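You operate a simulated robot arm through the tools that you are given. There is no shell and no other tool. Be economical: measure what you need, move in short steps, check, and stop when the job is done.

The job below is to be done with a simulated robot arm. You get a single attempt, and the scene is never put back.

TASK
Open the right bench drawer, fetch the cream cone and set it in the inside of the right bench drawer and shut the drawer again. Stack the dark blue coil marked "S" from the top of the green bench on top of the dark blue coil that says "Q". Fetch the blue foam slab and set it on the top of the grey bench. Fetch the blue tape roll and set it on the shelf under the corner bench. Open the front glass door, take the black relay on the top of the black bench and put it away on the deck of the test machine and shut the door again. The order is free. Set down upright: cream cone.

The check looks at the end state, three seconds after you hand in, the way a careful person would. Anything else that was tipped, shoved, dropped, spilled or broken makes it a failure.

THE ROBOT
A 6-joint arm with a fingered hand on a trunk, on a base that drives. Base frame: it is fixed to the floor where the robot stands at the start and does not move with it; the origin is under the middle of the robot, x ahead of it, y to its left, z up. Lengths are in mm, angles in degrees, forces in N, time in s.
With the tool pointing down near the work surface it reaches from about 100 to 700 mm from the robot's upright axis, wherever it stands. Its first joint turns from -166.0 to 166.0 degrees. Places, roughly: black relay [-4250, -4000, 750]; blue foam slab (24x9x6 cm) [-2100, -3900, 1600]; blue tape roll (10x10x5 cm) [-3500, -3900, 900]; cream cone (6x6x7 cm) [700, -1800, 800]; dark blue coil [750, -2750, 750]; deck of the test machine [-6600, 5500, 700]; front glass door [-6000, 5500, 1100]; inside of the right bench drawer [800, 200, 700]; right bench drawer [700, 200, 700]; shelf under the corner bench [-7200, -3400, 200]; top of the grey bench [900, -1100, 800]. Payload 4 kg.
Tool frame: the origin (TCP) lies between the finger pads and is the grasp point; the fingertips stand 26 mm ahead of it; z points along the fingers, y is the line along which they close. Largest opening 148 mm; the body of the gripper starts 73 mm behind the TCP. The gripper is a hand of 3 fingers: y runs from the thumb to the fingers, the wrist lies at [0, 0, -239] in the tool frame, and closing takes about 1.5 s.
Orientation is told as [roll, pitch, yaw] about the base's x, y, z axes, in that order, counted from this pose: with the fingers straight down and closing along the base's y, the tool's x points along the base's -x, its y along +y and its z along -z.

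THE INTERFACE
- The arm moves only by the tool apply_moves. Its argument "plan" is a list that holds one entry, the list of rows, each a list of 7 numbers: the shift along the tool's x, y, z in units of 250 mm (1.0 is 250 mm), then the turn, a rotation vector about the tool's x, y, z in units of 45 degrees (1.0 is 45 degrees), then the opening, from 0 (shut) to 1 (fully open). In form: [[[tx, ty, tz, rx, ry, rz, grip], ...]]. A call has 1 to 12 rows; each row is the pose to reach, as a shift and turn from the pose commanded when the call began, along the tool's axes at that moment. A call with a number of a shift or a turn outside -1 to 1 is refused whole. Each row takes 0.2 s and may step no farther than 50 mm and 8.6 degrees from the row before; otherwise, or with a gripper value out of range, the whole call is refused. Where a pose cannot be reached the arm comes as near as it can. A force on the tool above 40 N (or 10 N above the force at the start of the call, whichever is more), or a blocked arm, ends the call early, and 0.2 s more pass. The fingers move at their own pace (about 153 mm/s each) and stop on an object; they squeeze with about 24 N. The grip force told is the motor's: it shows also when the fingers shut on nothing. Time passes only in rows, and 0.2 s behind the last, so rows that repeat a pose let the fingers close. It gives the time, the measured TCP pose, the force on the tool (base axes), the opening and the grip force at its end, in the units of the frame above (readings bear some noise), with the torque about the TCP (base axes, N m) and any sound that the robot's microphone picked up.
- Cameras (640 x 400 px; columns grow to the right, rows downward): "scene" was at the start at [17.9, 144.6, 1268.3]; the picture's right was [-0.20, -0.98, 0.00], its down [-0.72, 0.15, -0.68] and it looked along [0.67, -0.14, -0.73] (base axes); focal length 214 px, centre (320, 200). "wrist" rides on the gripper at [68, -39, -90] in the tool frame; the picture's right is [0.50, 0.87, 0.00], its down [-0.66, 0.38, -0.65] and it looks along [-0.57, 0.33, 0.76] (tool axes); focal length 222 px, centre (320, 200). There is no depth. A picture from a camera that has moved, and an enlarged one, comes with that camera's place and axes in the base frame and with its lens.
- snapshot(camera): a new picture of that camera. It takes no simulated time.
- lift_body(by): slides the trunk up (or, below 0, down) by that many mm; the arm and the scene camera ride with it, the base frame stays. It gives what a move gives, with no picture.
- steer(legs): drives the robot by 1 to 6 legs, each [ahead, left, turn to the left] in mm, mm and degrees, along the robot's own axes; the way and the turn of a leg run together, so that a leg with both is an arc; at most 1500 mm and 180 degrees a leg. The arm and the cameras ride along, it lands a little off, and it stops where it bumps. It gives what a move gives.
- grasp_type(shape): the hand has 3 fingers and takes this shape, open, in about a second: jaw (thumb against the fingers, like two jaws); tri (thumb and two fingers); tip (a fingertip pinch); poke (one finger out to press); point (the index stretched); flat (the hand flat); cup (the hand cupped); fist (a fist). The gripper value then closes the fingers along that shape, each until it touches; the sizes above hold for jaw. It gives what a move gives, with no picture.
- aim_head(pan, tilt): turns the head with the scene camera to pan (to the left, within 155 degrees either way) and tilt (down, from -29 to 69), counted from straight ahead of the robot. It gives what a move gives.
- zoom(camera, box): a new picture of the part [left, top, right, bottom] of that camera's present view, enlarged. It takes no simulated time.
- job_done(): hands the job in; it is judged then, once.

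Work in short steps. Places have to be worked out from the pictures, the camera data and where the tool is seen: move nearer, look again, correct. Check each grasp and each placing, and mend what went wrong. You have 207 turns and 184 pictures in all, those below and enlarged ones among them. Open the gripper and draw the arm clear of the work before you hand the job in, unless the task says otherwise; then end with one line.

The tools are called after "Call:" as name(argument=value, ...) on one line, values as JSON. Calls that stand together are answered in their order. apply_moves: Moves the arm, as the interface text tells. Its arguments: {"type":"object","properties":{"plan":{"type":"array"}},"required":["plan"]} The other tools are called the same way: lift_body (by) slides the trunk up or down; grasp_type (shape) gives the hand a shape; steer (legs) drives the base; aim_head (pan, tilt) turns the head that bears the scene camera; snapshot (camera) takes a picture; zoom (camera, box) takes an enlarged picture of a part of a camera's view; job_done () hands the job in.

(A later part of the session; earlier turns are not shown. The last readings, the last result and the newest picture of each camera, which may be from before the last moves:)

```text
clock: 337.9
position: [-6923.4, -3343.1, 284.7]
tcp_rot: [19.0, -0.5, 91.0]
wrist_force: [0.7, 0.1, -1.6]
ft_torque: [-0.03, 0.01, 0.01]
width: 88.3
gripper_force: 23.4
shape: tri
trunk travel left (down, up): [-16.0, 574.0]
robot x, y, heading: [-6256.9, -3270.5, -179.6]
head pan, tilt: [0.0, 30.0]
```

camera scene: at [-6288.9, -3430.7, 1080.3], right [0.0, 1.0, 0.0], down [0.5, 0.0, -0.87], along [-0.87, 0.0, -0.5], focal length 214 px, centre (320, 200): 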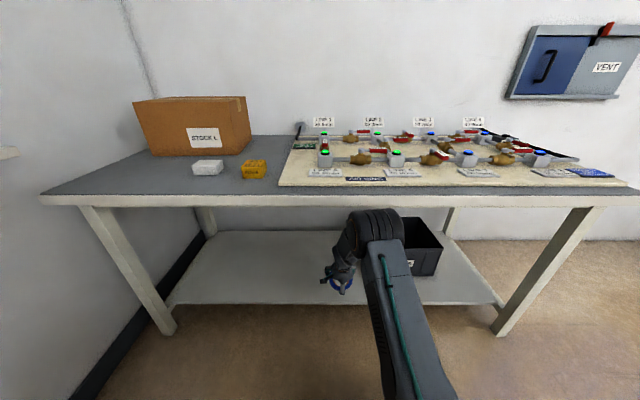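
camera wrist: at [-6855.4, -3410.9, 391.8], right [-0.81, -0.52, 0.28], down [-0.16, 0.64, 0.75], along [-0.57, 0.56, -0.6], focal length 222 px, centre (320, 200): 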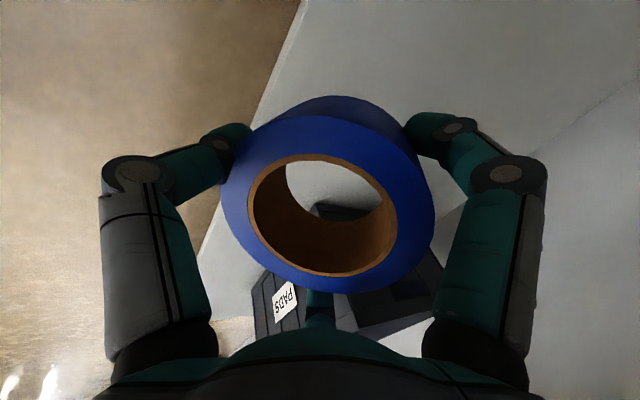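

Call:
apply_moves(plan=[[[0, -0.005, 0.015, 0, 0, 0, 0], [0, -0.01, 0.03, 0, 0, 0, 0]]])

Call:
apply_moves(plan=[[[0, -0.005, 0.015, 0, 0, 0, 0], [0, -0.01, 0.03, 0, 0, 0, 0]]])

```text
clock: 338.5
position: [-6921.9, -3343.2, 277.7]
tcp_rot: [19.0, -0.6, 91.0]
wrist_force: [0.4, 0.4, -1.6]
ft_torque: [0.02, -0.03, 0.0]
width: 87.8
gripper_force: 23.4
shape: tri
trunk travel left (down, up): [-16.0, 574.0]
robot x, y, heading: [-6257.5, -3269.5, -179.9]
head pan, tilt: [0.0, 30.0]
```

```text
clock: 339.1
position: [-6921.5, -3343.4, 269.4]
tcp_rot: [19.0, -0.6, 91.0]
wrist_force: [0.1, 0.0, -1.5]
ft_torque: [-0.03, -0.04, -0.01]
width: 88.2
gripper_force: 24.3
shape: tri
trunk travel left (down, up): [-16.0, 574.0]
robot x, y, heading: [-6259.8, -3271.8, -179.9]
head pan, tilt: [0.0, 30.0]
```

No contact yet at 269; I look at the gap before going on.

Call:
zoom(camera="scene", box=[290, 220, 390, 310])

Call:
apply_moves(plan=[[[0, -0.008, 0.023, 0, 0, 0, 0], [0, -0.016, 0.046, 0, 0, 0, 0]]])

```text
4.44 times, centred on (340, 265) of scene
camera zoom: at [-6288.8, -3430.7, 1080.3], right [0.0, 1.0, 0.0], down [0.5, 0.0, -0.87], along [-0.87, 0.0, -0.5], focal length 953 px, centre (231, -89)
```

zoom: 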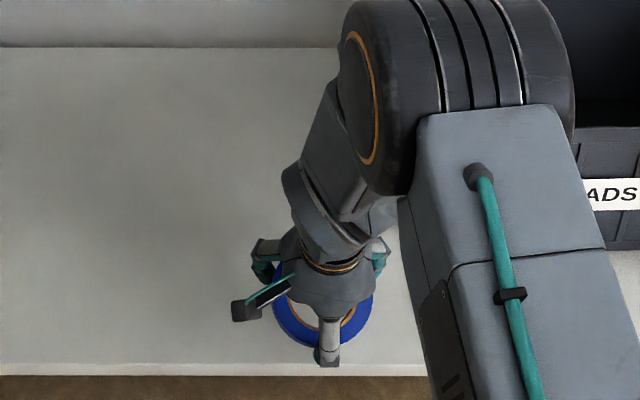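

```text
clock: 339.7
position: [-6922.5, -3344.0, 255.4]
tcp_rot: [19.1, -0.6, 91.1]
wrist_force: [-0.3, -0.6, -1.5]
ft_torque: [0.0, -0.01, 0.0]
width: 88.4
gripper_force: 23.9
shape: tri
trunk travel left (down, up): [-16.0, 574.0]
robot x, y, heading: [-6259.9, -3270.2, -180.0]
head pan, tilt: [0.0, 30.0]
```

The shelf is near z 200, so its edge is nearer x −6895. I raise 12 mm, go in 45 mm further, then lower to contact.

Call:
lift_body(by=15)

Call:
steer(legs=[[45, 0, 0]])

Call:
lift_body(by=-15)

Call:
lift_body(by=-5)

```text
clock: 340.3
position: [-6921.6, -3342.8, 272.4]
tcp_rot: [19.1, -0.6, 90.9]
wrist_force: [0.8, 0.5, -1.7]
ft_torque: [-0.02, -0.05, 0.04]
width: 88.0
gripper_force: 24.4
shape: tri
trunk travel left (down, up): [-31.0, 559.0]
robot x, y, heading: [-6255.3, -3270.6, -179.8]
head pan, tilt: [0.0, 30.0]
```

```text
clock: 341.2
position: [-6968.1, -3343.3, 272.6]
tcp_rot: [19.0, -0.6, 91.0]
wrist_force: [-0.3, 0.7, -1.1]
ft_torque: [-0.02, 0.02, 0.0]
width: 88.1
gripper_force: 24.0
shape: tri
trunk travel left (down, up): [-31.0, 559.0]
robot x, y, heading: [-6303.5, -3268.1, -180.0]
head pan, tilt: [0.0, 30.0]
```

```text
clock: 341.8
position: [-6967.6, -3343.4, 257.1]
tcp_rot: [19.0, -0.5, 91.0]
wrist_force: [-0.3, -0.1, -1.7]
ft_torque: [-0.01, -0.03, 0.01]
width: 88.6
gripper_force: 24.0
shape: tri
trunk travel left (down, up): [-16.0, 574.0]
robot x, y, heading: [-6304.6, -3268.6, -179.9]
head pan, tilt: [0.0, 30.0]
```

```text
clock: 342.4
position: [-6967.6, -3343.7, 251.6]
tcp_rot: [19.0, -0.6, 91.0]
wrist_force: [0.3, 0.5, -1.9]
ft_torque: [0.02, -0.03, 0.02]
width: 88.3
gripper_force: 24.2
shape: tri
trunk travel left (down, up): [-11.0, 579.0]
robot x, y, heading: [-6299.1, -3268.9, -179.9]
head pan, tilt: [0.0, 30.0]
```

Call:
lift_body(by=-5)

Call:
lift_body(by=-5)

Call:
apply_moves(plan=[[[0, -0.007, 0.02, 0, 0, 0, 0]]])

```text
clock: 342.9
position: [-6965.9, -3343.0, 247.1]
tcp_rot: [19.1, -0.6, 91.0]
wrist_force: [-0.8, 0.1, -1.6]
ft_torque: [0.02, -0.01, -0.03]
width: 88.3
gripper_force: 23.8
shape: tri
trunk travel left (down, up): [-6.0, 584.0]
robot x, y, heading: [-6306.1, -3268.5, -180.0]
head pan, tilt: [0.0, 30.0]
```

```text
clock: 343.4
position: [-6967.3, -3343.6, 242.2]
tcp_rot: [19.1, -0.5, 90.9]
wrist_force: [-0.1, 0.4, -1.3]
ft_torque: [0.04, -0.06, -0.02]
width: 88.3
gripper_force: 24.0
shape: tri
trunk travel left (down, up): [-1.0, 589.0]
robot x, y, heading: [-6306.5, -3269.1, -179.9]
head pan, tilt: [0.0, 30.0]
```

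```text
clock: 343.9
position: [-6966.1, -3342.6, 237.2]
tcp_rot: [19.0, -0.6, 91.0]
wrist_force: [-0.1, 0.0, -1.9]
ft_torque: [0.0, 0.0, 0.04]
width: 88.3
gripper_force: 23.6
shape: tri
trunk travel left (down, up): [-1.0, 589.0]
robot x, y, heading: [-6302.9, -3271.8, -179.8]
head pan, tilt: [0.0, 30.0]
```

Still free at 237; I keep feeling down, 12 mm in small rows.

Call:
apply_moves(plan=[[[0, -0.005, 0.015, 0, 0, 0, 0], [0, -0.01, 0.03, 0, 0, 0, 0], [0, -0.015, 0.045, 0, 0, 0, 0]]])

Call:
snapshot(camera="wrist")

```text
clock: 344.6
position: [-6967.0, -3343.0, 225.4]
tcp_rot: [19.0, -0.6, 91.0]
wrist_force: [0.6, -0.3, -1.9]
ft_torque: [0.0, 0.01, -0.03]
width: 88.3
gripper_force: 24.2
shape: tri
trunk travel left (down, up): [-1.0, 589.0]
robot x, y, heading: [-6306.6, -3269.0, -179.7]
head pan, tilt: [0.0, 30.0]
```

```text
25 pictures are left
camera wrist: at [-6900.5, -3410.0, 297.9], right [-0.81, -0.52, 0.28], down [-0.16, 0.64, 0.75], along [-0.57, 0.56, -0.6], focal length 222 px, centre (320, 200)
```

wrist: 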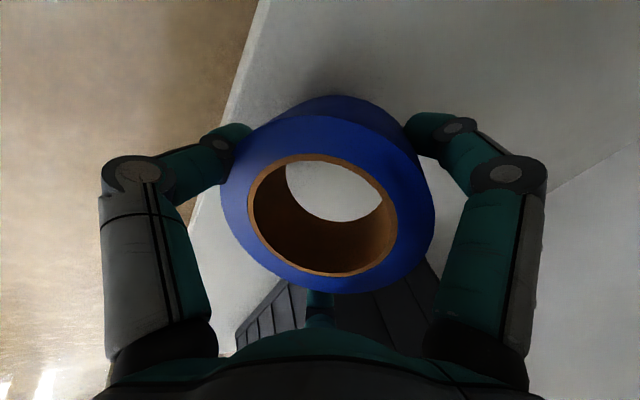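

The shelf is close below (shadow meets the roll). I go on down in 4 mm rows.

Call:
apply_moves(plan=[[[0, -0.005, 0.015, 0, 0, 0, 0], [0, -0.01, 0.03, 0, 0, 0, 0], [0, -0.013, 0.037, 0, 0, 0, 0]]])

```text
clock: 345.4
position: [-6966.5, -3342.9, 215.3]
tcp_rot: [19.1, -0.6, 91.0]
wrist_force: [0.5, -0.4, -2.7]
ft_torque: [-0.03, -0.01, 0.02]
width: 88.0
gripper_force: 23.6
shape: tri
trunk travel left (down, up): [-1.0, 589.0]
robot x, y, heading: [-6303.4, -3268.6, -179.9]
head pan, tilt: [0.0, 30.0]
```

Call:
apply_moves(plan=[[[0, -0.005, 0.015, 0, 0, 0, 0], [0, -0.01, 0.03, 0, 0, 0, 0], [0, -0.013, 0.037, 0, 0, 0, 0]]])

Call:
zoom(camera="scene", box=[290, 220, 390, 310])

```text
clock: 346.2
position: [-6968.7, -3341.8, 207.8]
tcp_rot: [19.2, -0.6, 91.0]
wrist_force: [-0.1, -0.1, 9.8]
ft_torque: [-0.1, -0.24, -0.01]
width: 87.4
gripper_force: 24.1
shape: tri
trunk travel left (down, up): [-1.0, 589.0]
robot x, y, heading: [-6303.4, -3270.9, -179.9]
head pan, tilt: [0.0, 30.0]
```

```text
4.44 times, centred on (340, 265) of scene
camera zoom: at [-6333.3, -3430.8, 1065.6], right [0.0, 1.0, 0.0], down [0.5, 0.0, -0.87], along [-0.87, 0.0, -0.5], focal length 953 px, centre (231, -89)
```

zoom: 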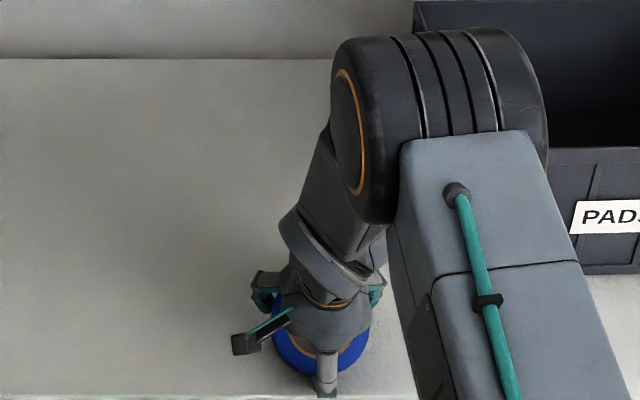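

Contact (10 N). I press 3 mm more to level it, then open and check.

Call:
apply_moves(plan=[[[0, -0.004, 0.012, 0, 0, 0, 0], [0, -0.004, 0.012, 0, 0, 0, 0.65], [0, -0.004, 0.012, 0, 0, 0, 0.8], [0, -0.004, 0.012, 0, 0, 0, 1], [0, -0.004, 0.012, 0, 0, 0, 1]]])

Call:
snapshot(camera="wrist")

```text
clock: 347.2
position: [-6970.4, -3342.5, 204.4]
tcp_rot: [19.4, -0.5, 90.9]
wrist_force: [1.2, 0.2, -0.3]
ft_torque: [0.0, -0.01, 0.0]
width: 147.9
gripper_force: 0.1
shape: tri
trunk travel left (down, up): [-1.0, 589.0]
robot x, y, heading: [-6301.4, -3269.9, -179.6]
head pan, tilt: [0.0, 30.0]
stopped in row 4: the force on the tool passed its limit at 45 N (the readings are from after the stop); the commanded pose is now the measured one
```

```text
23 pictures are left
camera wrist: at [-6903.5, -3409.9, 277.6], right [-0.81, -0.52, 0.28], down [-0.15, 0.65, 0.75], along [-0.57, 0.56, -0.6], focal length 222 px, centre (320, 200)
```

wrist: 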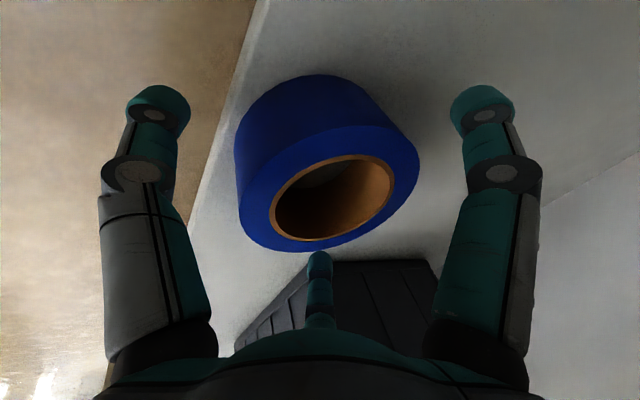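

The roll lies flat on the shelf. I raise 65 mm clear of it and back out.

Call:
lift_body(by=65)

Call:
steer(legs=[[-350, 0, 0]])

Call:
lift_body(by=350)

Call:
snapshot(camera="scene")

```text
clock: 348.3
position: [-6971.3, -3342.7, 271.8]
tcp_rot: [19.6, -0.5, 90.9]
wrist_force: [-0.1, 0.3, 0.4]
ft_torque: [-0.02, 0.01, -0.04]
width: 148.2
gripper_force: 0.0
shape: tri
trunk travel left (down, up): [-66.0, 524.0]
robot x, y, heading: [-6302.5, -3265.9, -179.8]
head pan, tilt: [0.0, 30.0]
```

```text
clock: 350.6
position: [-6623.6, -3340.7, 270.1]
tcp_rot: [19.5, -0.5, 91.0]
wrist_force: [0.1, -0.1, -0.3]
ft_torque: [-0.02, 0.01, 0.0]
width: 147.9
gripper_force: 0.0
shape: tri
trunk travel left (down, up): [-66.0, 524.0]
robot x, y, heading: [-5957.5, -3267.4, -179.8]
head pan, tilt: [0.0, 30.0]
```

```text
clock: 354.0
position: [-6622.4, -3341.4, 621.0]
tcp_rot: [19.5, -0.6, 91.0]
wrist_force: [0.4, 1.0, -0.7]
ft_torque: [0.01, -0.01, 0.0]
width: 148.0
gripper_force: 0.1
shape: tri
trunk travel left (down, up): [-416.0, 174.0]
robot x, y, heading: [-5955.5, -3268.6, -180.3]
head pan, tilt: [0.0, 30.0]
```

```text
22 pictures are left
camera scene: at [-5985.6, -3429.7, 1480.3], right [0.0, 1.0, 0.0], down [0.5, 0.0, -0.87], along [-0.87, 0.0, -0.5], focal length 214 px, centre (320, 200)
```

scene: 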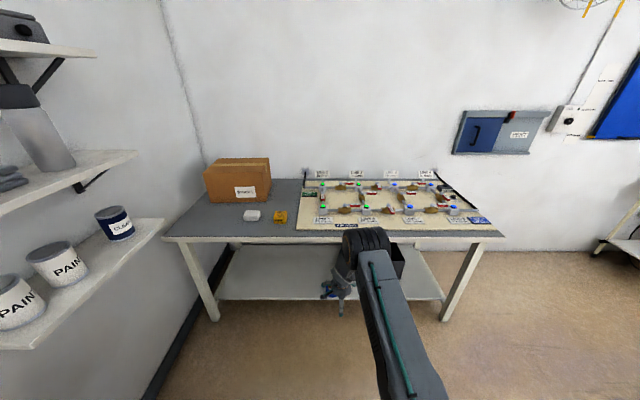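

The roll stays on the shelf. Now the relay: I raise the hand, back out, and drive to the black bench at x≈−4250, facing it.

Call:
apply_moves(plan=[[[0, 0.05, -0.14, 0, 0, 0, 0.6], [0, 0.1, -0.28, 0, 0, 0, 0.6], [0, 0.15, -0.42, 0, 0, 0, 0.6], [0, 0.2, -0.56, 0, 0, 0, 0.6], [0, 0.24, -0.7, 0, 0, 0, 0.6], [0, 0.2, -0.83, 0, 0, 0, 0.6]]])

Call:
lift_body(by=160)

Call:
steer(legs=[[-200, -280, 0], [-1480, 0, 0], [0, 0, 90]])

Call:
aim_head(pan=0, tilt=35)

Call:
snapshot(camera="scene")

```text
clock: 355.4
position: [-6599.2, -3343.5, 833.5]
tcp_rot: [19.4, -0.4, 91.0]
wrist_force: [-1.0, -0.2, -0.1]
ft_torque: [-0.03, 0.0, -0.02]
width: 89.2
gripper_force: 0.0
shape: tri
trunk travel left (down, up): [-416.0, 174.0]
robot x, y, heading: [-5953.8, -3267.2, -180.0]
head pan, tilt: [0.0, 30.0]
```

```text
clock: 357.2
position: [-6599.9, -3343.6, 994.6]
tcp_rot: [19.6, -0.5, 91.1]
wrist_force: [0.0, -0.5, 0.2]
ft_torque: [0.0, -0.03, 0.0]
width: 89.5
gripper_force: 0.2
shape: tri
trunk travel left (down, up): [-576.0, 14.0]
robot x, y, heading: [-5952.6, -3269.3, -179.6]
head pan, tilt: [0.0, 30.0]
```

```text
clock: 370.2
position: [-4210.0, -3636.7, 993.6]
tcp_rot: [19.7, -0.4, -179.8]
wrist_force: [0.4, 0.0, 0.6]
ft_torque: [-0.02, 0.0, 0.01]
width: 89.2
gripper_force: 0.1
shape: tri
trunk travel left (down, up): [-576.0, 14.0]
robot x, y, heading: [-4277.0, -2991.2, -90.5]
head pan, tilt: [0.0, 30.0]
```

```text
clock: 370.9
position: [-4210.2, -3636.9, 993.8]
tcp_rot: [19.6, -0.6, -179.8]
wrist_force: [-0.8, -0.1, -0.8]
ft_torque: [0.0, 0.01, 0.03]
width: 89.5
gripper_force: 0.1
shape: tri
trunk travel left (down, up): [-576.0, 14.0]
robot x, y, heading: [-4274.5, -2991.7, -90.6]
head pan, tilt: [0.0, 35.0]
```

```text
21 pictures are left
camera scene: at [-4115.8, -3021.7, 1632.6], right [-1.0, 0.01, 0.0], down [0.01, 0.57, -0.82], along [-0.01, -0.82, -0.57], focal length 214 px, centre (320, 200)
```

scene: 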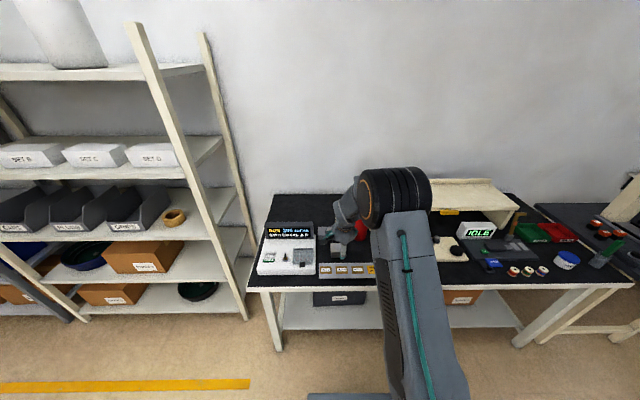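

I zoom on the bench around the expected place (px ≈340,227).

Call:
zoom(camera="scene", box=[240, 185, 400, 285])

Call:
snapshot(camera="wrist")

```text
4.00 times, centred on (320, 235) of scene
camera zoom: at [-4115.8, -3021.7, 1632.6], right [-1.0, 0.01, 0.0], down [0.01, 0.57, -0.82], along [-0.01, -0.82, -0.57], focal length 858 px, centre (320, 60)
```

zoom: 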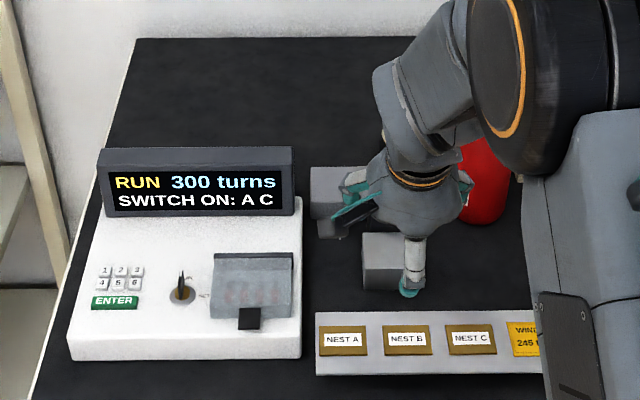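

```text
19 pictures are left
camera wrist: at [-4143.3, -3569.8, 1065.7], right [0.5, -0.81, 0.29], down [-0.65, -0.14, 0.75], along [-0.57, -0.56, -0.6], focal length 222 px, centre (320, 200)
```

wrist: 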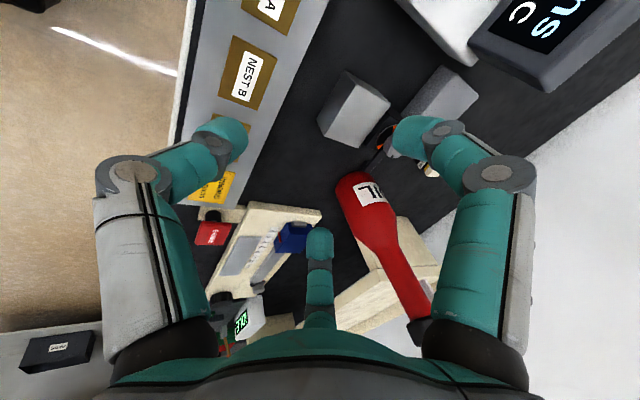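

Something black and orange is beside the grey cubes at the right fingertip. I zoom there.

Call:
zoom(camera="wrist", box=[320, 60, 480, 190])

```text
3.08 times, centred on (400, 125) of wrist
camera zoom: at [-4143.3, -3569.8, 1065.7], right [0.5, -0.81, 0.29], down [-0.65, -0.14, 0.75], along [-0.57, -0.56, -0.6], focal length 684 px, centre (74, 431)
```

zoom: 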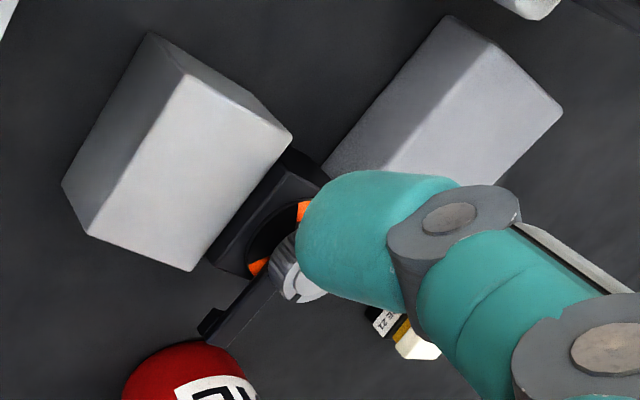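

The hand hides it. I shift 300 mm right (west) so the items come out left of the arm, and zoom.

Call:
steer(legs=[[0, -300, 0.5]])

Call:
zoom(camera="scene", box=[190, 180, 310, 270])

```text
clock: 372.9
position: [-4506.5, -3634.7, 992.3]
tcp_rot: [19.6, -0.5, -179.4]
wrist_force: [-0.3, 0.0, -0.4]
ft_torque: [0.04, 0.01, 0.03]
width: 89.3
gripper_force: 0.0
shape: tri
trunk travel left (down, up): [-576.0, 14.0]
robot x, y, heading: [-4577.2, -2988.0, -90.2]
head pan, tilt: [0.0, 35.0]
```

```text
4.44 times, centred on (250, 225) of scene
camera zoom: at [-4416.1, -3018.3, 1632.6], right [-1.0, 0.0, 0.0], down [0.0, 0.57, -0.82], along [0.0, -0.82, -0.57], focal length 953 px, centre (631, 89)
```

zoom: 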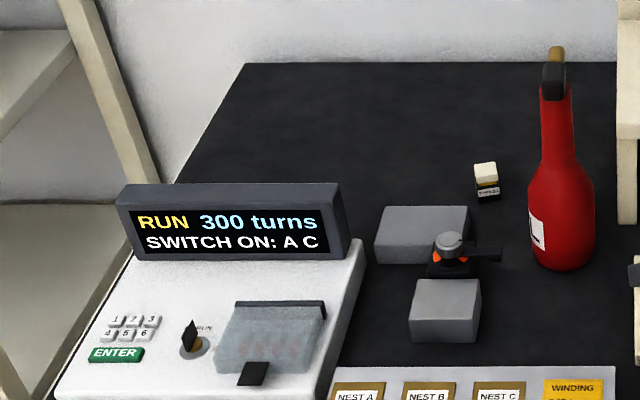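

The small block with black body and cream top at about (−4212,−4032), ~50 mm tall, is the relay; the bottle stands to its right front. I drive in and extend the hand towards it, staying high.

Call:
steer(legs=[[0, 377, 0.2], [265, 0, 0]])

Call:
apply_moves(plan=[[[-0.08, 0.06, 0.02, 0, 0, 0, 0.6], [-0.16, 0.12, 0.04, 0, 0, 0, 0.6], [-0.24, 0.18, 0.06, 0, 0, 0, 0.6], [-0.332, 0.24, 0.08, 0, 0, 0, 0.6], [-0.332, 0.3, 0.1, 0, 0, 0, 0.6]]])

Call:
snapshot(camera="wrist")

```text
clock: 376.8
position: [-4123.7, -3900.2, 993.6]
tcp_rot: [19.5, -0.5, -179.4]
wrist_force: [0.3, -0.6, 0.0]
ft_torque: [-0.02, 0.01, 0.01]
width: 89.3
gripper_force: 0.0
shape: tri
trunk travel left (down, up): [-576.0, 14.0]
robot x, y, heading: [-4196.4, -3253.1, -90.2]
head pan, tilt: [0.0, 35.0]
```

```text
clock: 378.0
position: [-4206.0, -3980.7, 996.1]
tcp_rot: [19.6, -0.4, -179.2]
wrist_force: [0.2, 0.5, 0.5]
ft_torque: [0.02, 0.01, -0.01]
width: 89.6
gripper_force: 0.1
shape: tri
trunk travel left (down, up): [-576.0, 14.0]
robot x, y, heading: [-4198.1, -3255.3, -89.9]
head pan, tilt: [0.0, 35.0]
```

```text
16 pictures are left
camera wrist: at [-4140.2, -3912.8, 1067.8], right [0.51, -0.81, 0.29], down [-0.65, -0.15, 0.75], along [-0.56, -0.57, -0.6], focal length 222 px, centre (320, 200)
```

wrist: 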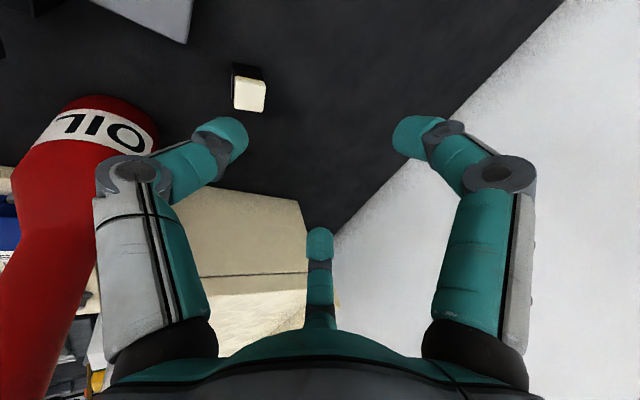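

Both views agree: the relay is at (−4229,−3965), z ≈805–848 (bench ≈805). I move over it at z 900 with the hand nearly vertical.

Call:
apply_moves(plan=[[[-0.03, -0.04, 0.06, 0.06, 0, 0, 0.6], [-0.06, -0.08, 0.13, 0.13, 0, 0, 0.6], [-0.092, -0.14, 0.23, 0.2, 0, 0, 0.6], [-0.092, -0.2, 0.336, 0.27, 0, 0, 0.6], [-0.092, -0.2, 0.336, 0.27, 0, 0, 0.6]]])

Call:
snapshot(camera="wrist")

```text
clock: 379.2
position: [-4230.1, -3960.9, 898.9]
tcp_rot: [7.4, -0.5, -179.2]
wrist_force: [0.3, -0.2, -0.4]
ft_torque: [0.0, -0.03, -0.02]
width: 89.2
gripper_force: 0.1
shape: tri
trunk travel left (down, up): [-576.0, 14.0]
robot x, y, heading: [-4198.6, -3255.0, -89.9]
head pan, tilt: [0.0, 35.0]
```

```text
15 pictures are left
camera wrist: at [-4163.2, -3910.4, 984.1], right [0.51, -0.85, 0.11], down [-0.64, -0.3, 0.7], along [-0.57, -0.43, -0.7], focal length 222 px, centre (320, 200)
```

wrist: 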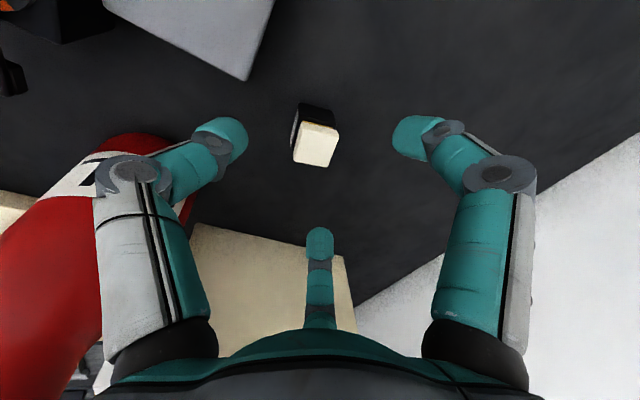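

Centred over the relay. I descend 56 mm and close.

Call:
apply_moves(plan=[[[0, -0.01, 0.08, 0, 0, 0, 0.5], [0, -0.02, 0.16, 0, 0, 0, 0.5], [0, -0.029, 0.222, 0, 0, 0, 0.5], [0, -0.029, 0.222, 0, 0, 0, 0.3], [0, -0.029, 0.222, 0, 0, 0, 0], [0, -0.029, 0.222, 0, 0, 0, 0], [0, -0.029, 0.222, 0, 0, 0, 0], [0, -0.029, 0.222, 0, 0, 0, 0]]])

Call:
snapshot(camera="wrist")

```text
clock: 381.0
position: [-4230.4, -3960.9, 843.7]
tcp_rot: [7.4, -0.6, -179.2]
wrist_force: [0.2, -0.2, 2.9]
ft_torque: [-0.02, 0.01, -0.02]
width: 26.5
gripper_force: 24.2
shape: tri
trunk travel left (down, up): [-576.0, 14.0]
robot x, y, heading: [-4197.6, -3252.8, -90.0]
head pan, tilt: [0.0, 35.0]
```

```text
14 pictures are left
camera wrist: at [-4163.7, -3909.8, 928.6], right [0.51, -0.85, 0.11], down [-0.64, -0.3, 0.7], along [-0.57, -0.43, -0.7], focal length 222 px, centre (320, 200)
```

wrist: 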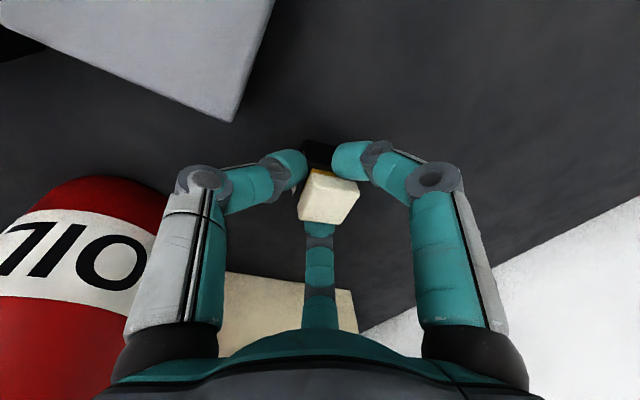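

The relay is held (26 mm, 24 N). I lift it, back off, and drive via the free lane at x≈−3300 northwards, then look towards the test machine.

Call:
apply_moves(plan=[[[0, 0.02, -0.12, 0, 0, 0, 0], [0, 0.04, -0.28, 0, 0, 0, 0], [0, 0.06, -0.44, 0, 0, 0, 0], [0, 0.075, -0.58, 0, 0, 0, 0]]])

Call:
steer(legs=[[-370, 0, 0], [0, 900, 0], [0, 0, 180], [1450, 0, 0], [1200, 0, 0]])

Call:
aim_head(pan=30, tilt=15)

Call:
snapshot(camera="scene")

```text
clock: 382.0
position: [-4228.8, -3961.2, 990.1]
tcp_rot: [7.5, -0.5, -179.3]
wrist_force: [0.2, 0.2, -0.8]
ft_torque: [0.01, -0.04, -0.01]
width: 25.0
gripper_force: 23.7
shape: tri
trunk travel left (down, up): [-576.0, 14.0]
robot x, y, heading: [-4194.2, -3253.6, -89.9]
head pan, tilt: [0.0, 35.0]
```

```text
clock: 408.6
position: [-3379.7, 475.5, 989.9]
tcp_rot: [7.4, -0.5, 2.9]
wrist_force: [0.4, 0.3, -0.4]
ft_torque: [-0.03, -0.04, -0.01]
width: 24.6
gripper_force: 23.7
shape: tri
trunk travel left (down, up): [-576.0, 14.0]
robot x, y, heading: [-3385.8, -236.7, 91.9]
head pan, tilt: [0.0, 35.0]
```

```text
clock: 409.6
position: [-3379.5, 475.1, 991.0]
tcp_rot: [7.4, -0.5, 2.9]
wrist_force: [0.4, 0.6, -0.8]
ft_torque: [-0.05, 0.0, -0.02]
width: 24.4
gripper_force: 24.1
shape: tri
trunk travel left (down, up): [-576.0, 14.0]
robot x, y, heading: [-3384.0, -234.0, 92.4]
head pan, tilt: [30.0, 15.0]
```

```text
13 pictures are left
camera scene: at [-3593.1, -218.8, 1664.5], right [0.85, 0.53, 0.0], down [0.14, -0.22, -0.97], along [-0.51, 0.82, -0.26], focal length 214 px, centre (320, 200)
```

scene: 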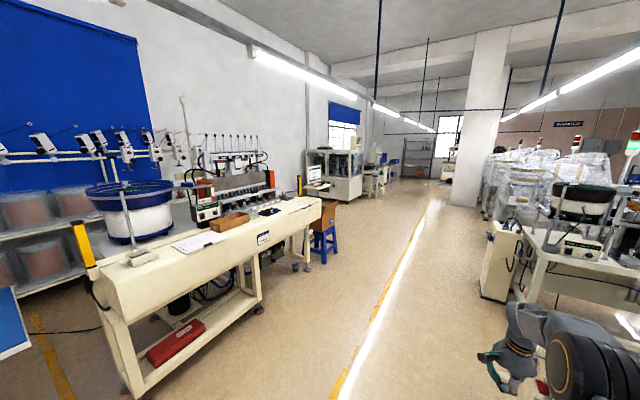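

The aisle north is clear and the test machine shows at about (−6445,5500). I drive up the aisle and turn to face it.

Call:
steer(legs=[[0, 0, -2.4], [1500, 400, 0], [1500, 400, 0], [1500, 0, 0], [1200, 0, 0], [0, 0, 90]])

Call:
aim_head(pan=0, tilt=15)

Call:
snapshot(camera="scene")

```text
refused: leg 2 is longer than a leg can be; nothing moved
```

```text
clock: 410.5
position: [-3380.5, 475.2, 991.1]
tcp_rot: [7.4, -0.4, 3.0]
wrist_force: [1.0, 0.2, -0.6]
ft_torque: [0.04, 0.02, 0.02]
width: 24.4
gripper_force: 23.7
shape: tri
trunk travel left (down, up): [-576.0, 14.0]
robot x, y, heading: [-3386.7, -234.4, 92.0]
head pan, tilt: [0.0, 15.0]
```

```text
12 pictures are left
camera scene: at [-3547.0, -204.6, 1664.5], right [1.0, 0.04, 0.0], down [0.01, -0.26, -0.97], along [-0.04, 0.97, -0.26], focal length 214 px, centre (320, 200)
```

scene: 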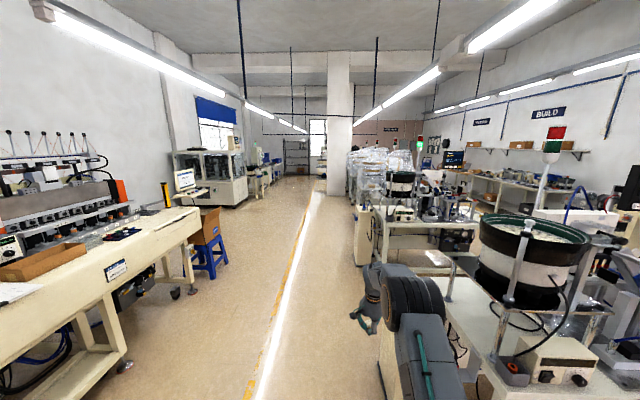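

I redo the drive with shorter legs, moving left of the right-hand machines first.

Call:
steer(legs=[[300, 700, -2], [1450, 0, 0], [1450, 0, 0], [1450, 0, 0], [1080, 0, 0], [0, 0, 90]])

Call:
snapshot(camera="scene")

```text
clock: 444.0
position: [-4896.5, 5495.0, 990.0]
tcp_rot: [7.4, -0.5, 92.7]
wrist_force: [0.4, -0.3, -0.2]
ft_torque: [0.01, -0.02, -0.01]
width: 24.0
gripper_force: 23.9
shape: tri
trunk travel left (down, up): [-576.0, 14.0]
robot x, y, heading: [-4191.5, 5488.5, -178.1]
head pan, tilt: [0.0, 15.0]
```

```text
11 pictures are left
camera scene: at [-4218.8, 5326.1, 1664.5], right [-0.03, 1.0, 0.0], down [0.26, 0.01, -0.97], along [-0.97, -0.03, -0.26], focal length 214 px, centre (320, 200)
```

scene: 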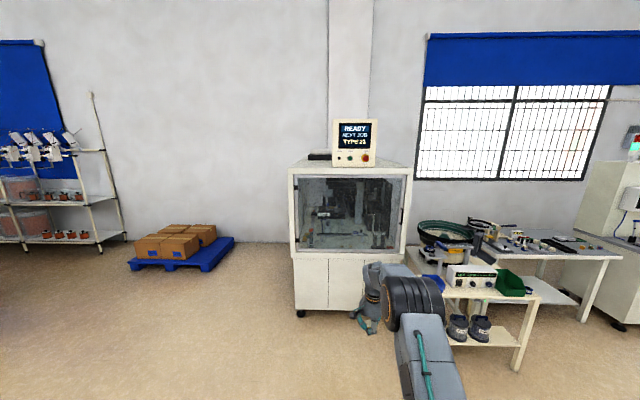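

The test machine is straight ahead. I zoom on its glass door to find handle and hinge.

Call:
zoom(camera="scene", box=[280, 150, 420, 270])

```text
3.33 times, centred on (350, 210) of scene
camera zoom: at [-4218.8, 5326.1, 1664.5], right [-0.03, 1.0, 0.0], down [0.26, 0.01, -0.97], along [-0.97, -0.03, -0.26], focal length 715 px, centre (220, 167)
```

zoom: 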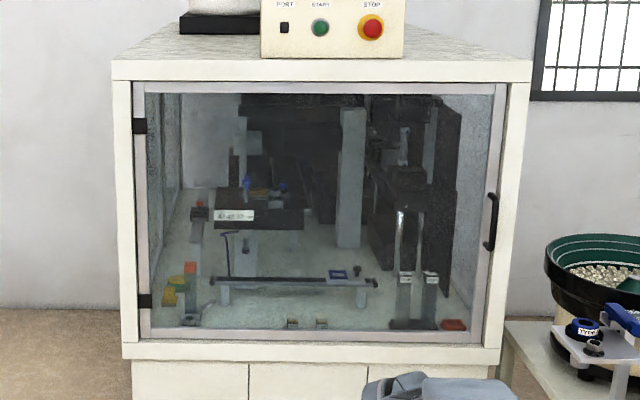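

The door is hinged on the left and has a vertical bar handle on the right at about (−5990,5969,1047). I must free the hand first, so I look at the side table for a clear spot to park the relay.

Call:
zoom(camera="scene", box=[420, 200, 640, 340])

```text
2.86 times, centred on (530, 270) of scene
camera zoom: at [-4218.8, 5326.1, 1664.5], right [-0.03, 1.0, 0.0], down [0.26, 0.01, -0.97], along [-0.97, -0.03, -0.26], focal length 613 px, centre (-280, 0)
```

zoom: 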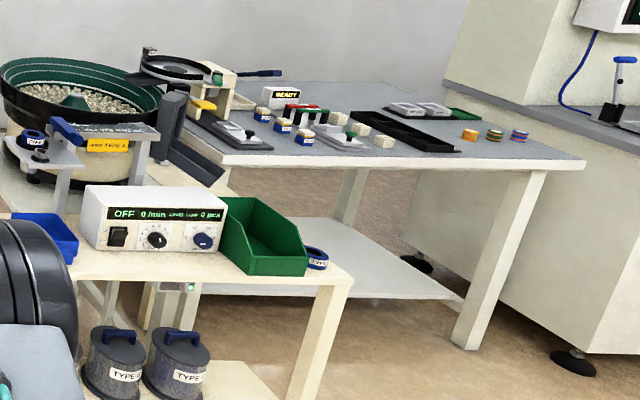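

To free the hand I will park the relay on the clear floor north of here, at about (−4896,6495), then open the door and fetch it. I drive there and lower the trunk and arm.

Call:
steer(legs=[[0, 1000, -1.9], [0, 0, 0]])

```text
clock: 449.5
position: [-4880.0, 4520.6, 990.4]
tcp_rot: [7.3, -0.5, 90.8]
wrist_force: [-1.0, -0.1, -0.7]
ft_torque: [0.0, 0.03, 0.01]
width: 23.8
gripper_force: 24.3
shape: tri
trunk travel left (down, up): [-576.0, 14.0]
robot x, y, heading: [-4174.6, 4490.1, 180.1]
head pan, tilt: [0.0, 15.0]
```

I went the other way (left); south is just as clear. I go 800 mm further south and park the relay there, lowering trunk and arm.

Call:
steer(legs=[[0, 800, 0]])

Call:
lift_body(by=-574)

Call:
apply_moves(plan=[[[0, -0.02, 0.16, 0, 0, 0, 0], [0, -0.04, 0.32, 0, 0, 0, 0], [0, -0.06, 0.48, 0, 0, 0, 0], [0, -0.08, 0.64, 0, 0, 0, 0], [0, -0.1, 0.8, 0, 0, 0, 0], [0, -0.12, 0.96, 0, 0, 0, 0]]])

```text
clock: 453.8
position: [-4879.8, 3722.7, 991.4]
tcp_rot: [7.4, -0.5, 90.9]
wrist_force: [-0.5, 0.7, -0.2]
ft_torque: [0.0, -0.03, -0.01]
width: 23.9
gripper_force: 24.6
shape: tri
trunk travel left (down, up): [-576.0, 14.0]
robot x, y, heading: [-4168.7, 3693.6, -179.6]
head pan, tilt: [0.0, 15.0]
```

```text
refused: -574 is not a number from -400 to 400
```

```text
clock: 455.2
position: [-4881.1, 3725.6, 749.5]
tcp_rot: [7.4, -0.5, 90.9]
wrist_force: [-0.5, 0.3, -0.7]
ft_torque: [0.01, -0.01, 0.0]
width: 23.8
gripper_force: 23.6
shape: tri
trunk travel left (down, up): [-576.0, 14.0]
robot x, y, heading: [-4174.0, 3697.0, -180.0]
head pan, tilt: [0.0, 15.0]
```

Now lower the trunk in two halves.

Call:
lift_body(by=-400)

Call:
lift_body(by=-170)

Call:
apply_moves(plan=[[[0, -0.02, 0.16, 0, 0, 0, 0], [0, -0.04, 0.3, 0, 0, 0, 0], [0, -0.055, 0.42, 0, 0, 0, 0]]])

```text
clock: 459.0
position: [-4880.6, 3726.4, 350.0]
tcp_rot: [7.4, -0.4, 90.8]
wrist_force: [1.1, 0.6, -0.7]
ft_torque: [0.05, 0.02, -0.02]
width: 23.8
gripper_force: 24.1
shape: tri
trunk travel left (down, up): [-176.0, 414.0]
robot x, y, heading: [-4173.5, 3693.3, -180.0]
head pan, tilt: [0.0, 15.0]
```

```text
clock: 460.9
position: [-4881.0, 3724.6, 179.3]
tcp_rot: [7.4, -0.5, 90.9]
wrist_force: [0.0, 0.2, -0.2]
ft_torque: [0.01, -0.01, 0.01]
width: 23.7
gripper_force: 23.8
shape: tri
trunk travel left (down, up): [-6.0, 584.0]
robot x, y, heading: [-4173.8, 3692.0, -179.9]
head pan, tilt: [0.0, 15.0]
```

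```text
clock: 461.7
position: [-4880.6, 3725.7, 74.2]
tcp_rot: [7.4, -0.6, 91.0]
wrist_force: [0.0, 0.3, 0.0]
ft_torque: [0.0, -0.04, -0.01]
width: 23.6
gripper_force: 23.6
shape: tri
trunk travel left (down, up): [-6.0, 584.0]
robot x, y, heading: [-4174.1, 3689.0, -180.0]
head pan, tilt: [0.0, 15.0]
```

The floor is within reach. I feel down the last ~35 mm.

Call:
apply_moves(plan=[[[0, -0.007, 0.05, 0, 0, 0, 0], [0, -0.013, 0.1, 0, 0, 0, 0], [0, -0.015, 0.12, 0, 0, 0, 0]]])

Call:
apply_moves(plan=[[[0, -0.0015, 0.012, 0, 0, 0, 0], [0, -0.003, 0.024, 0, 0, 0, 0]]])

```text
clock: 462.5
position: [-4881.7, 3727.9, 46.1]
tcp_rot: [7.6, -0.6, 90.8]
wrist_force: [9.9, 3.1, 26.1]
ft_torque: [0.05, 0.01, -0.04]
width: 25.1
gripper_force: 24.0
shape: tri
trunk travel left (down, up): [-6.0, 584.0]
robot x, y, heading: [-4174.2, 3691.9, -179.9]
head pan, tilt: [0.0, 15.0]
```

```text
clock: 462.9
position: [-4882.2, 3729.1, 46.0]
tcp_rot: [7.6, -0.5, 90.6]
wrist_force: [8.7, 1.6, 22.1]
ft_torque: [0.08, 0.01, -0.05]
width: 26.3
gripper_force: 23.6
shape: tri
trunk travel left (down, up): [-6.0, 584.0]
robot x, y, heading: [-4172.2, 3689.9, -180.3]
head pan, tilt: [0.0, 15.0]
stopped in row 1: the force on the tool passed its limit at 42 N (the readings are from after the stop); the commanded pose is now the measured one
```

The relay stands on the floor. I release and rise, and check it once.

Call:
apply_moves(plan=[[[0, 0, 0, 0, 0, 0, 0.3], [0, 0, 0, 0, 0, 0, 0.5], [0, 0, 0, 0, 0, 0, 0.6], [0, 0, 0, 0, 0, 0, 0.6], [0, 0.01, -0.1, 0, 0, 0, 0.6], [0, 0.03, -0.28, 0, 0, 0, 0.6], [0, 0.05, -0.46, 0, 0, 0, 0.6]]])

Call:
snapshot(camera="wrist")

```text
clock: 464.5
position: [-4879.9, 3727.1, 159.2]
tcp_rot: [7.4, -0.6, 90.8]
wrist_force: [0.3, -0.5, -0.9]
ft_torque: [-0.01, -0.04, 0.02]
width: 88.1
gripper_force: 0.0
shape: tri
trunk travel left (down, up): [-6.0, 584.0]
robot x, y, heading: [-4170.1, 3691.6, -180.0]
head pan, tilt: [0.0, 15.0]
```

```text
8 pictures are left
camera wrist: at [-4829.0, 3659.6, 243.4], right [-0.85, -0.51, 0.11], down [-0.3, 0.64, 0.7], along [-0.43, 0.57, -0.7], focal length 222 px, centre (320, 200)
```

wrist: 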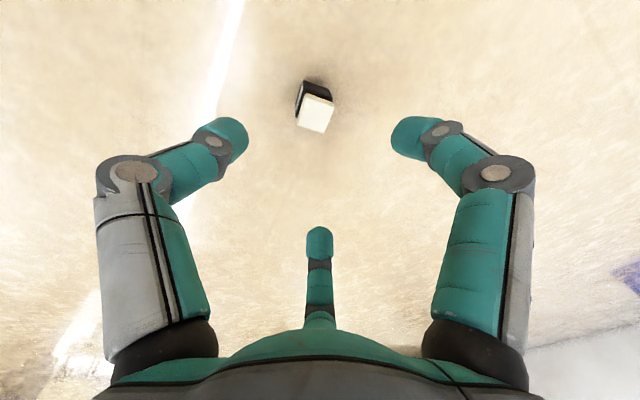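

The relay stands upright on the floor at (−4889,3728). Now for the door: I raise the trunk and arm and pitch the hand forward.

Call:
lift_body(by=400)

Call:
apply_moves(plan=[[[-0.08, 0, -0.15, 0, 0, 0, 1], [-0.16, 0, -0.3, 0, 0, 0, 1], [-0.24, -0.03, -0.45, 0, 0, 0, 1], [-0.32, -0.06, -0.6, 0, 0, 0, 1], [-0.4, -0.1, -0.75, 0, 0, 0, 1], [-0.48, -0.15, -0.9, 0, 0, 0, 1]]])

Call:
apply_moves(plan=[[[0, 0, 0, -0.18, 0, 0, 1], [0, 0, 0, -0.36, 0, 0, 1], [0, 0, 0, -0.54, 0, 0, 1], [0, 0, 0, -0.72, 0, 0, 1], [0, 0, 0, -0.9, 0, 0, 1], [0, 0, 0, -1, 0, 0, 1]]])

Call:
apply_moves(plan=[[[0, 0.1, 0, -0.13, 0, 0, 1], [0, 0.2, 0, -0.26, 0, 0, 1], [0, 0.3, 0, -0.39, 0, 0, 1], [0, 0.4, 0, -0.39, 0, 0, 1]]])

```text
clock: 468.3
position: [-4879.2, 3727.0, 558.1]
tcp_rot: [7.4, -0.6, 90.9]
wrist_force: [-0.3, -0.1, 0.5]
ft_torque: [0.02, 0.0, 0.0]
width: 88.5
gripper_force: 0.0
shape: tri
trunk travel left (down, up): [-406.0, 184.0]
robot x, y, heading: [-4172.4, 3693.7, -179.8]
head pan, tilt: [0.0, 15.0]
```

```text
clock: 469.7
position: [-4815.2, 3845.8, 777.9]
tcp_rot: [7.5, -0.7, 90.8]
wrist_force: [-0.5, -0.1, -0.1]
ft_torque: [0.0, -0.05, -0.01]
width: 147.7
gripper_force: 0.1
shape: tri
trunk travel left (down, up): [-406.0, 184.0]
robot x, y, heading: [-4172.6, 3691.1, -180.0]
head pan, tilt: [0.0, 15.0]
```

```text
clock: 471.1
position: [-4836.8, 3865.6, 800.1]
tcp_rot: [51.7, 0.8, 91.3]
wrist_force: [-0.2, -0.5, 0.2]
ft_torque: [-0.03, 0.02, 0.0]
width: 148.0
gripper_force: 0.0
shape: tri
out of reach, approached as far as the arm can: row 4, 5, 6
trunk travel left (down, up): [-406.0, 184.0]
robot x, y, heading: [-4171.9, 3694.5, -179.6]
head pan, tilt: [0.0, 15.0]
```

```text
clock: 472.1
position: [-4917.6, 3878.5, 901.1]
tcp_rot: [69.1, 0.4, 91.4]
wrist_force: [-0.2, -0.1, -1.1]
ft_torque: [0.0, 0.01, 0.02]
width: 147.9
gripper_force: 0.1
shape: tri
out of reach, approached as far as the arm can: row 1, 2, 3, 4
trunk travel left (down, up): [-406.0, 184.0]
robot x, y, heading: [-4171.7, 3696.0, -179.8]
head pan, tilt: [0.0, 15.0]
```

Tilt is ~21° below horizontal now. I draw the hand in 110 mm, 80 mm to the right, and raise the trunk to handle height.

Call:
apply_moves(plan=[[[-0.06, -0.03, -0.08, 0, 0, 0, 1], [-0.12, -0.06, -0.17, 0, 0, 0, 1], [-0.18, -0.1, -0.25, 0, 0, 0, 1], [-0.24, -0.13, -0.33, 0, 0, 0, 1], [-0.3, -0.16, -0.41, 0, 0, 0, 1]]])

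Call:
lift_body(by=150)

Call:
steer(legs=[[0, -1000, 0], [0, -1000, 0], [600, 0, 0]])

```text
clock: 473.3
position: [-4819.8, 3968.1, 913.2]
tcp_rot: [69.5, -0.2, 91.2]
wrist_force: [0.7, -0.1, -0.2]
ft_torque: [0.02, 0.03, -0.01]
width: 147.8
gripper_force: 0.0
shape: tri
out of reach, approached as far as the arm can: row 1, 2, 3, 4, 5
trunk travel left (down, up): [-406.0, 184.0]
robot x, y, heading: [-4173.6, 3692.0, -180.1]
head pan, tilt: [0.0, 15.0]
```

```text
clock: 475.1
position: [-4819.6, 3967.9, 1062.9]
tcp_rot: [69.4, -0.1, 91.1]
wrist_force: [-0.4, -0.3, -0.2]
ft_torque: [0.0, 0.04, 0.02]
width: 147.8
gripper_force: 0.1
shape: tri
trunk travel left (down, up): [-556.0, 34.0]
robot x, y, heading: [-4170.4, 3695.0, -179.6]
head pan, tilt: [0.0, 15.0]
```

```text
clock: 488.1
position: [-5448.6, 5954.0, 1062.6]
tcp_rot: [69.5, -0.2, 91.9]
wrist_force: [0.5, 0.6, -0.3]
ft_torque: [0.02, 0.02, 0.01]
width: 147.9
gripper_force: 0.1
shape: tri
trunk travel left (down, up): [-556.0, 34.0]
robot x, y, heading: [-4796.8, 5687.8, -179.1]
head pan, tilt: [0.0, 15.0]
```

Hand is about 500 mm in front of the handle. I take one zoomed look at handle and hand.

Call:
aim_head(pan=-22, tilt=25)

Call:
zoom(camera="scene", box=[240, 140, 400, 260])

```text
clock: 488.9
position: [-5448.6, 5953.2, 1062.8]
tcp_rot: [69.5, 0.0, 92.0]
wrist_force: [0.7, 0.2, 0.9]
ft_torque: [0.03, -0.02, 0.0]
width: 148.3
gripper_force: 0.0
shape: tri
trunk travel left (down, up): [-556.0, 34.0]
robot x, y, heading: [-4796.6, 5686.4, -178.9]
head pan, tilt: [-22.0, 25.0]
```

```text
3.33 times, centred on (320, 200) of scene
camera zoom: at [-4821.9, 5559.2, 1628.4], right [0.36, 0.93, 0.0], down [0.39, -0.15, -0.91], along [-0.85, 0.33, -0.42], focal length 715 px, centre (320, 200)
```

zoom: 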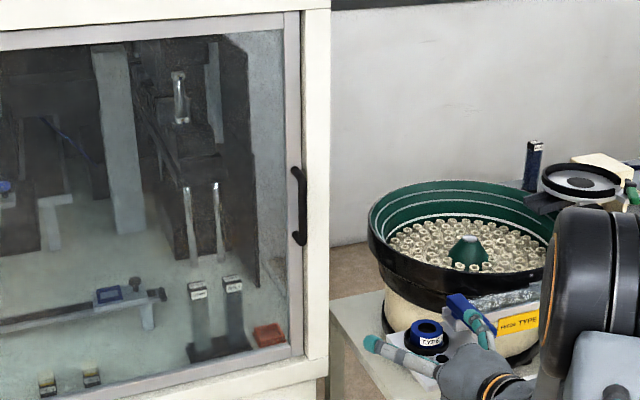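

Triangulated: bar at (−5990,5973), z 1000–1090. I square up, lower to z 1022 with fingers half open to straddle the bar, and drive in.

Call:
apply_moves(plan=[[[0, 0, 0, 0, 0, 0, 0.5], [0, 0, 0, 0, 0, 0, 0.5], [0, 0, 0, 0, 0, 0, 0.5]]])

Call:
lift_body(by=-40)

Call:
steer(legs=[[0, -7, -1.1], [440, 0, 0]])

```text
clock: 489.7
position: [-5448.6, 5953.4, 1063.0]
tcp_rot: [69.4, -0.1, 91.9]
wrist_force: [-0.8, -0.2, 0.3]
ft_torque: [0.03, -0.01, -0.02]
width: 74.6
gripper_force: 0.1
shape: tri
trunk travel left (down, up): [-556.0, 34.0]
robot x, y, heading: [-4797.1, 5686.1, -178.9]
head pan, tilt: [-22.0, 25.0]
```

```text
clock: 490.6
position: [-5449.6, 5954.3, 1023.7]
tcp_rot: [69.5, -0.2, 91.8]
wrist_force: [0.2, 0.3, 0.9]
ft_torque: [0.02, -0.01, 0.02]
width: 74.2
gripper_force: 0.1
shape: tri
trunk travel left (down, up): [-516.0, 74.0]
robot x, y, heading: [-4797.7, 5684.1, -179.1]
head pan, tilt: [-22.0, 25.0]
```

```text
clock: 493.6
position: [-5879.3, 5975.9, 1023.2]
tcp_rot: [69.5, -0.1, 90.7]
wrist_force: [1.4, -2.3, -2.2]
ft_torque: [0.09, -0.03, 0.08]
width: 76.7
gripper_force: 0.1
shape: tri
trunk travel left (down, up): [-516.0, 74.0]
robot x, y, heading: [-5234.7, 5695.7, 179.9]
head pan, tilt: [-22.0, 25.0]
```

A light sideways touch (2 N). I look with the wrist camera before going on.

Call:
snapshot(camera="wrist")

```text
6 pictures are left
camera wrist: at [-5781.8, 5908.3, 1018.9], right [-0.3, -0.51, 0.81], down [0.47, 0.66, 0.58], along [-0.83, 0.55, 0.04], focal length 222 px, centre (320, 200)
```

wrist: 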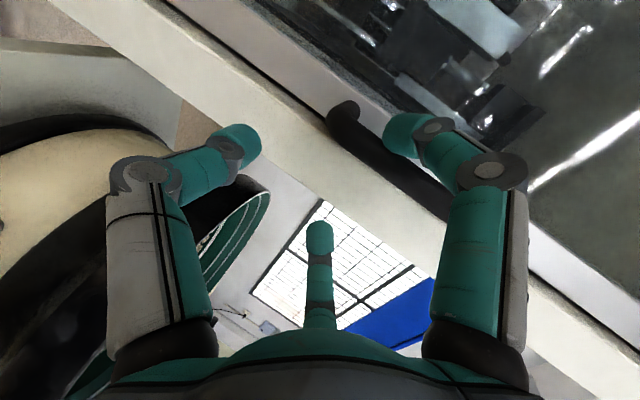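

The handle is nearer than judged: bar at about (−5920,5939), and a finger just touches it. I back 45, shift 37 left, and come in again 70 mm.

Call:
steer(legs=[[-45, 0, 0], [0, 37, 0], [70, 0, 0]])

Call:
apply_moves(plan=[[[0, 0, 0, 0, 0, 0, 0.3], [0, 0, 0, 0, 0, 0, 0], [0, 0, 0, 0, 0, 0, 0], [0, 0, 0, 0, 0, 0, 0], [0, 0, 0, 0, 0, 0, 0], [0, 0, 0, 0, 0, 0, 0]]])

Call:
snapshot(camera="wrist")

```text
clock: 495.5
position: [-5900.5, 5939.3, 1025.1]
tcp_rot: [69.7, -0.1, 90.6]
wrist_force: [31.6, 4.3, 9.2]
ft_torque: [0.27, 0.49, -1.2]
width: 73.8
gripper_force: 0.1
shape: tri
trunk travel left (down, up): [-516.0, 74.0]
robot x, y, heading: [-5257.9, 5658.7, 179.8]
head pan, tilt: [-22.0, 25.0]
```

```text
clock: 496.9
position: [-5904.5, 5933.6, 1022.3]
tcp_rot: [69.4, -0.2, 90.9]
wrist_force: [-1.4, -33.6, -4.6]
ft_torque: [-0.6, -0.06, 0.44]
width: 15.0
gripper_force: 24.1
shape: tri
trunk travel left (down, up): [-516.0, 74.0]
robot x, y, heading: [-5267.7, 5656.9, 179.7]
head pan, tilt: [-22.0, 25.0]
```

```text
5 pictures are left
camera wrist: at [-5807.0, 5867.9, 1018.8], right [-0.3, -0.51, 0.81], down [0.47, 0.66, 0.59], along [-0.83, 0.55, 0.04], focal length 222 px, centre (320, 200)
```

wrist: 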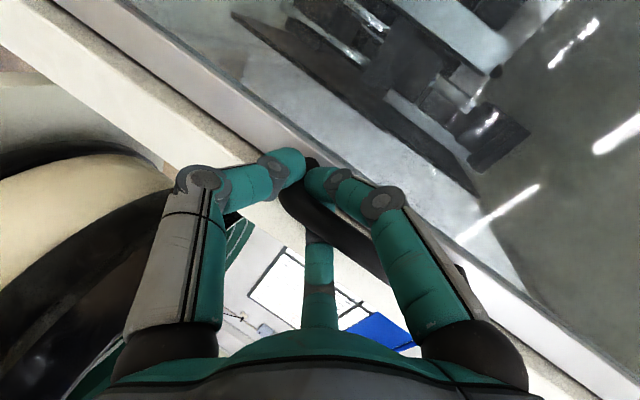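

The fingers have closed round the bar. I pull back gently 60 mm (with a touch to the left) and watch the force.

Call:
steer(legs=[[-60, 6, 0]])

```text
clock: 497.9
position: [-5844.8, 5929.9, 1022.2]
tcp_rot: [69.5, -0.2, 90.7]
wrist_force: [-3.1, -28.3, -5.1]
ft_torque: [-0.49, -0.01, 0.34]
width: 14.4
gripper_force: 24.3
shape: tri
trunk travel left (down, up): [-516.0, 74.0]
robot x, y, heading: [-5200.7, 5654.5, 179.7]
head pan, tilt: [-22.0, 25.0]
```

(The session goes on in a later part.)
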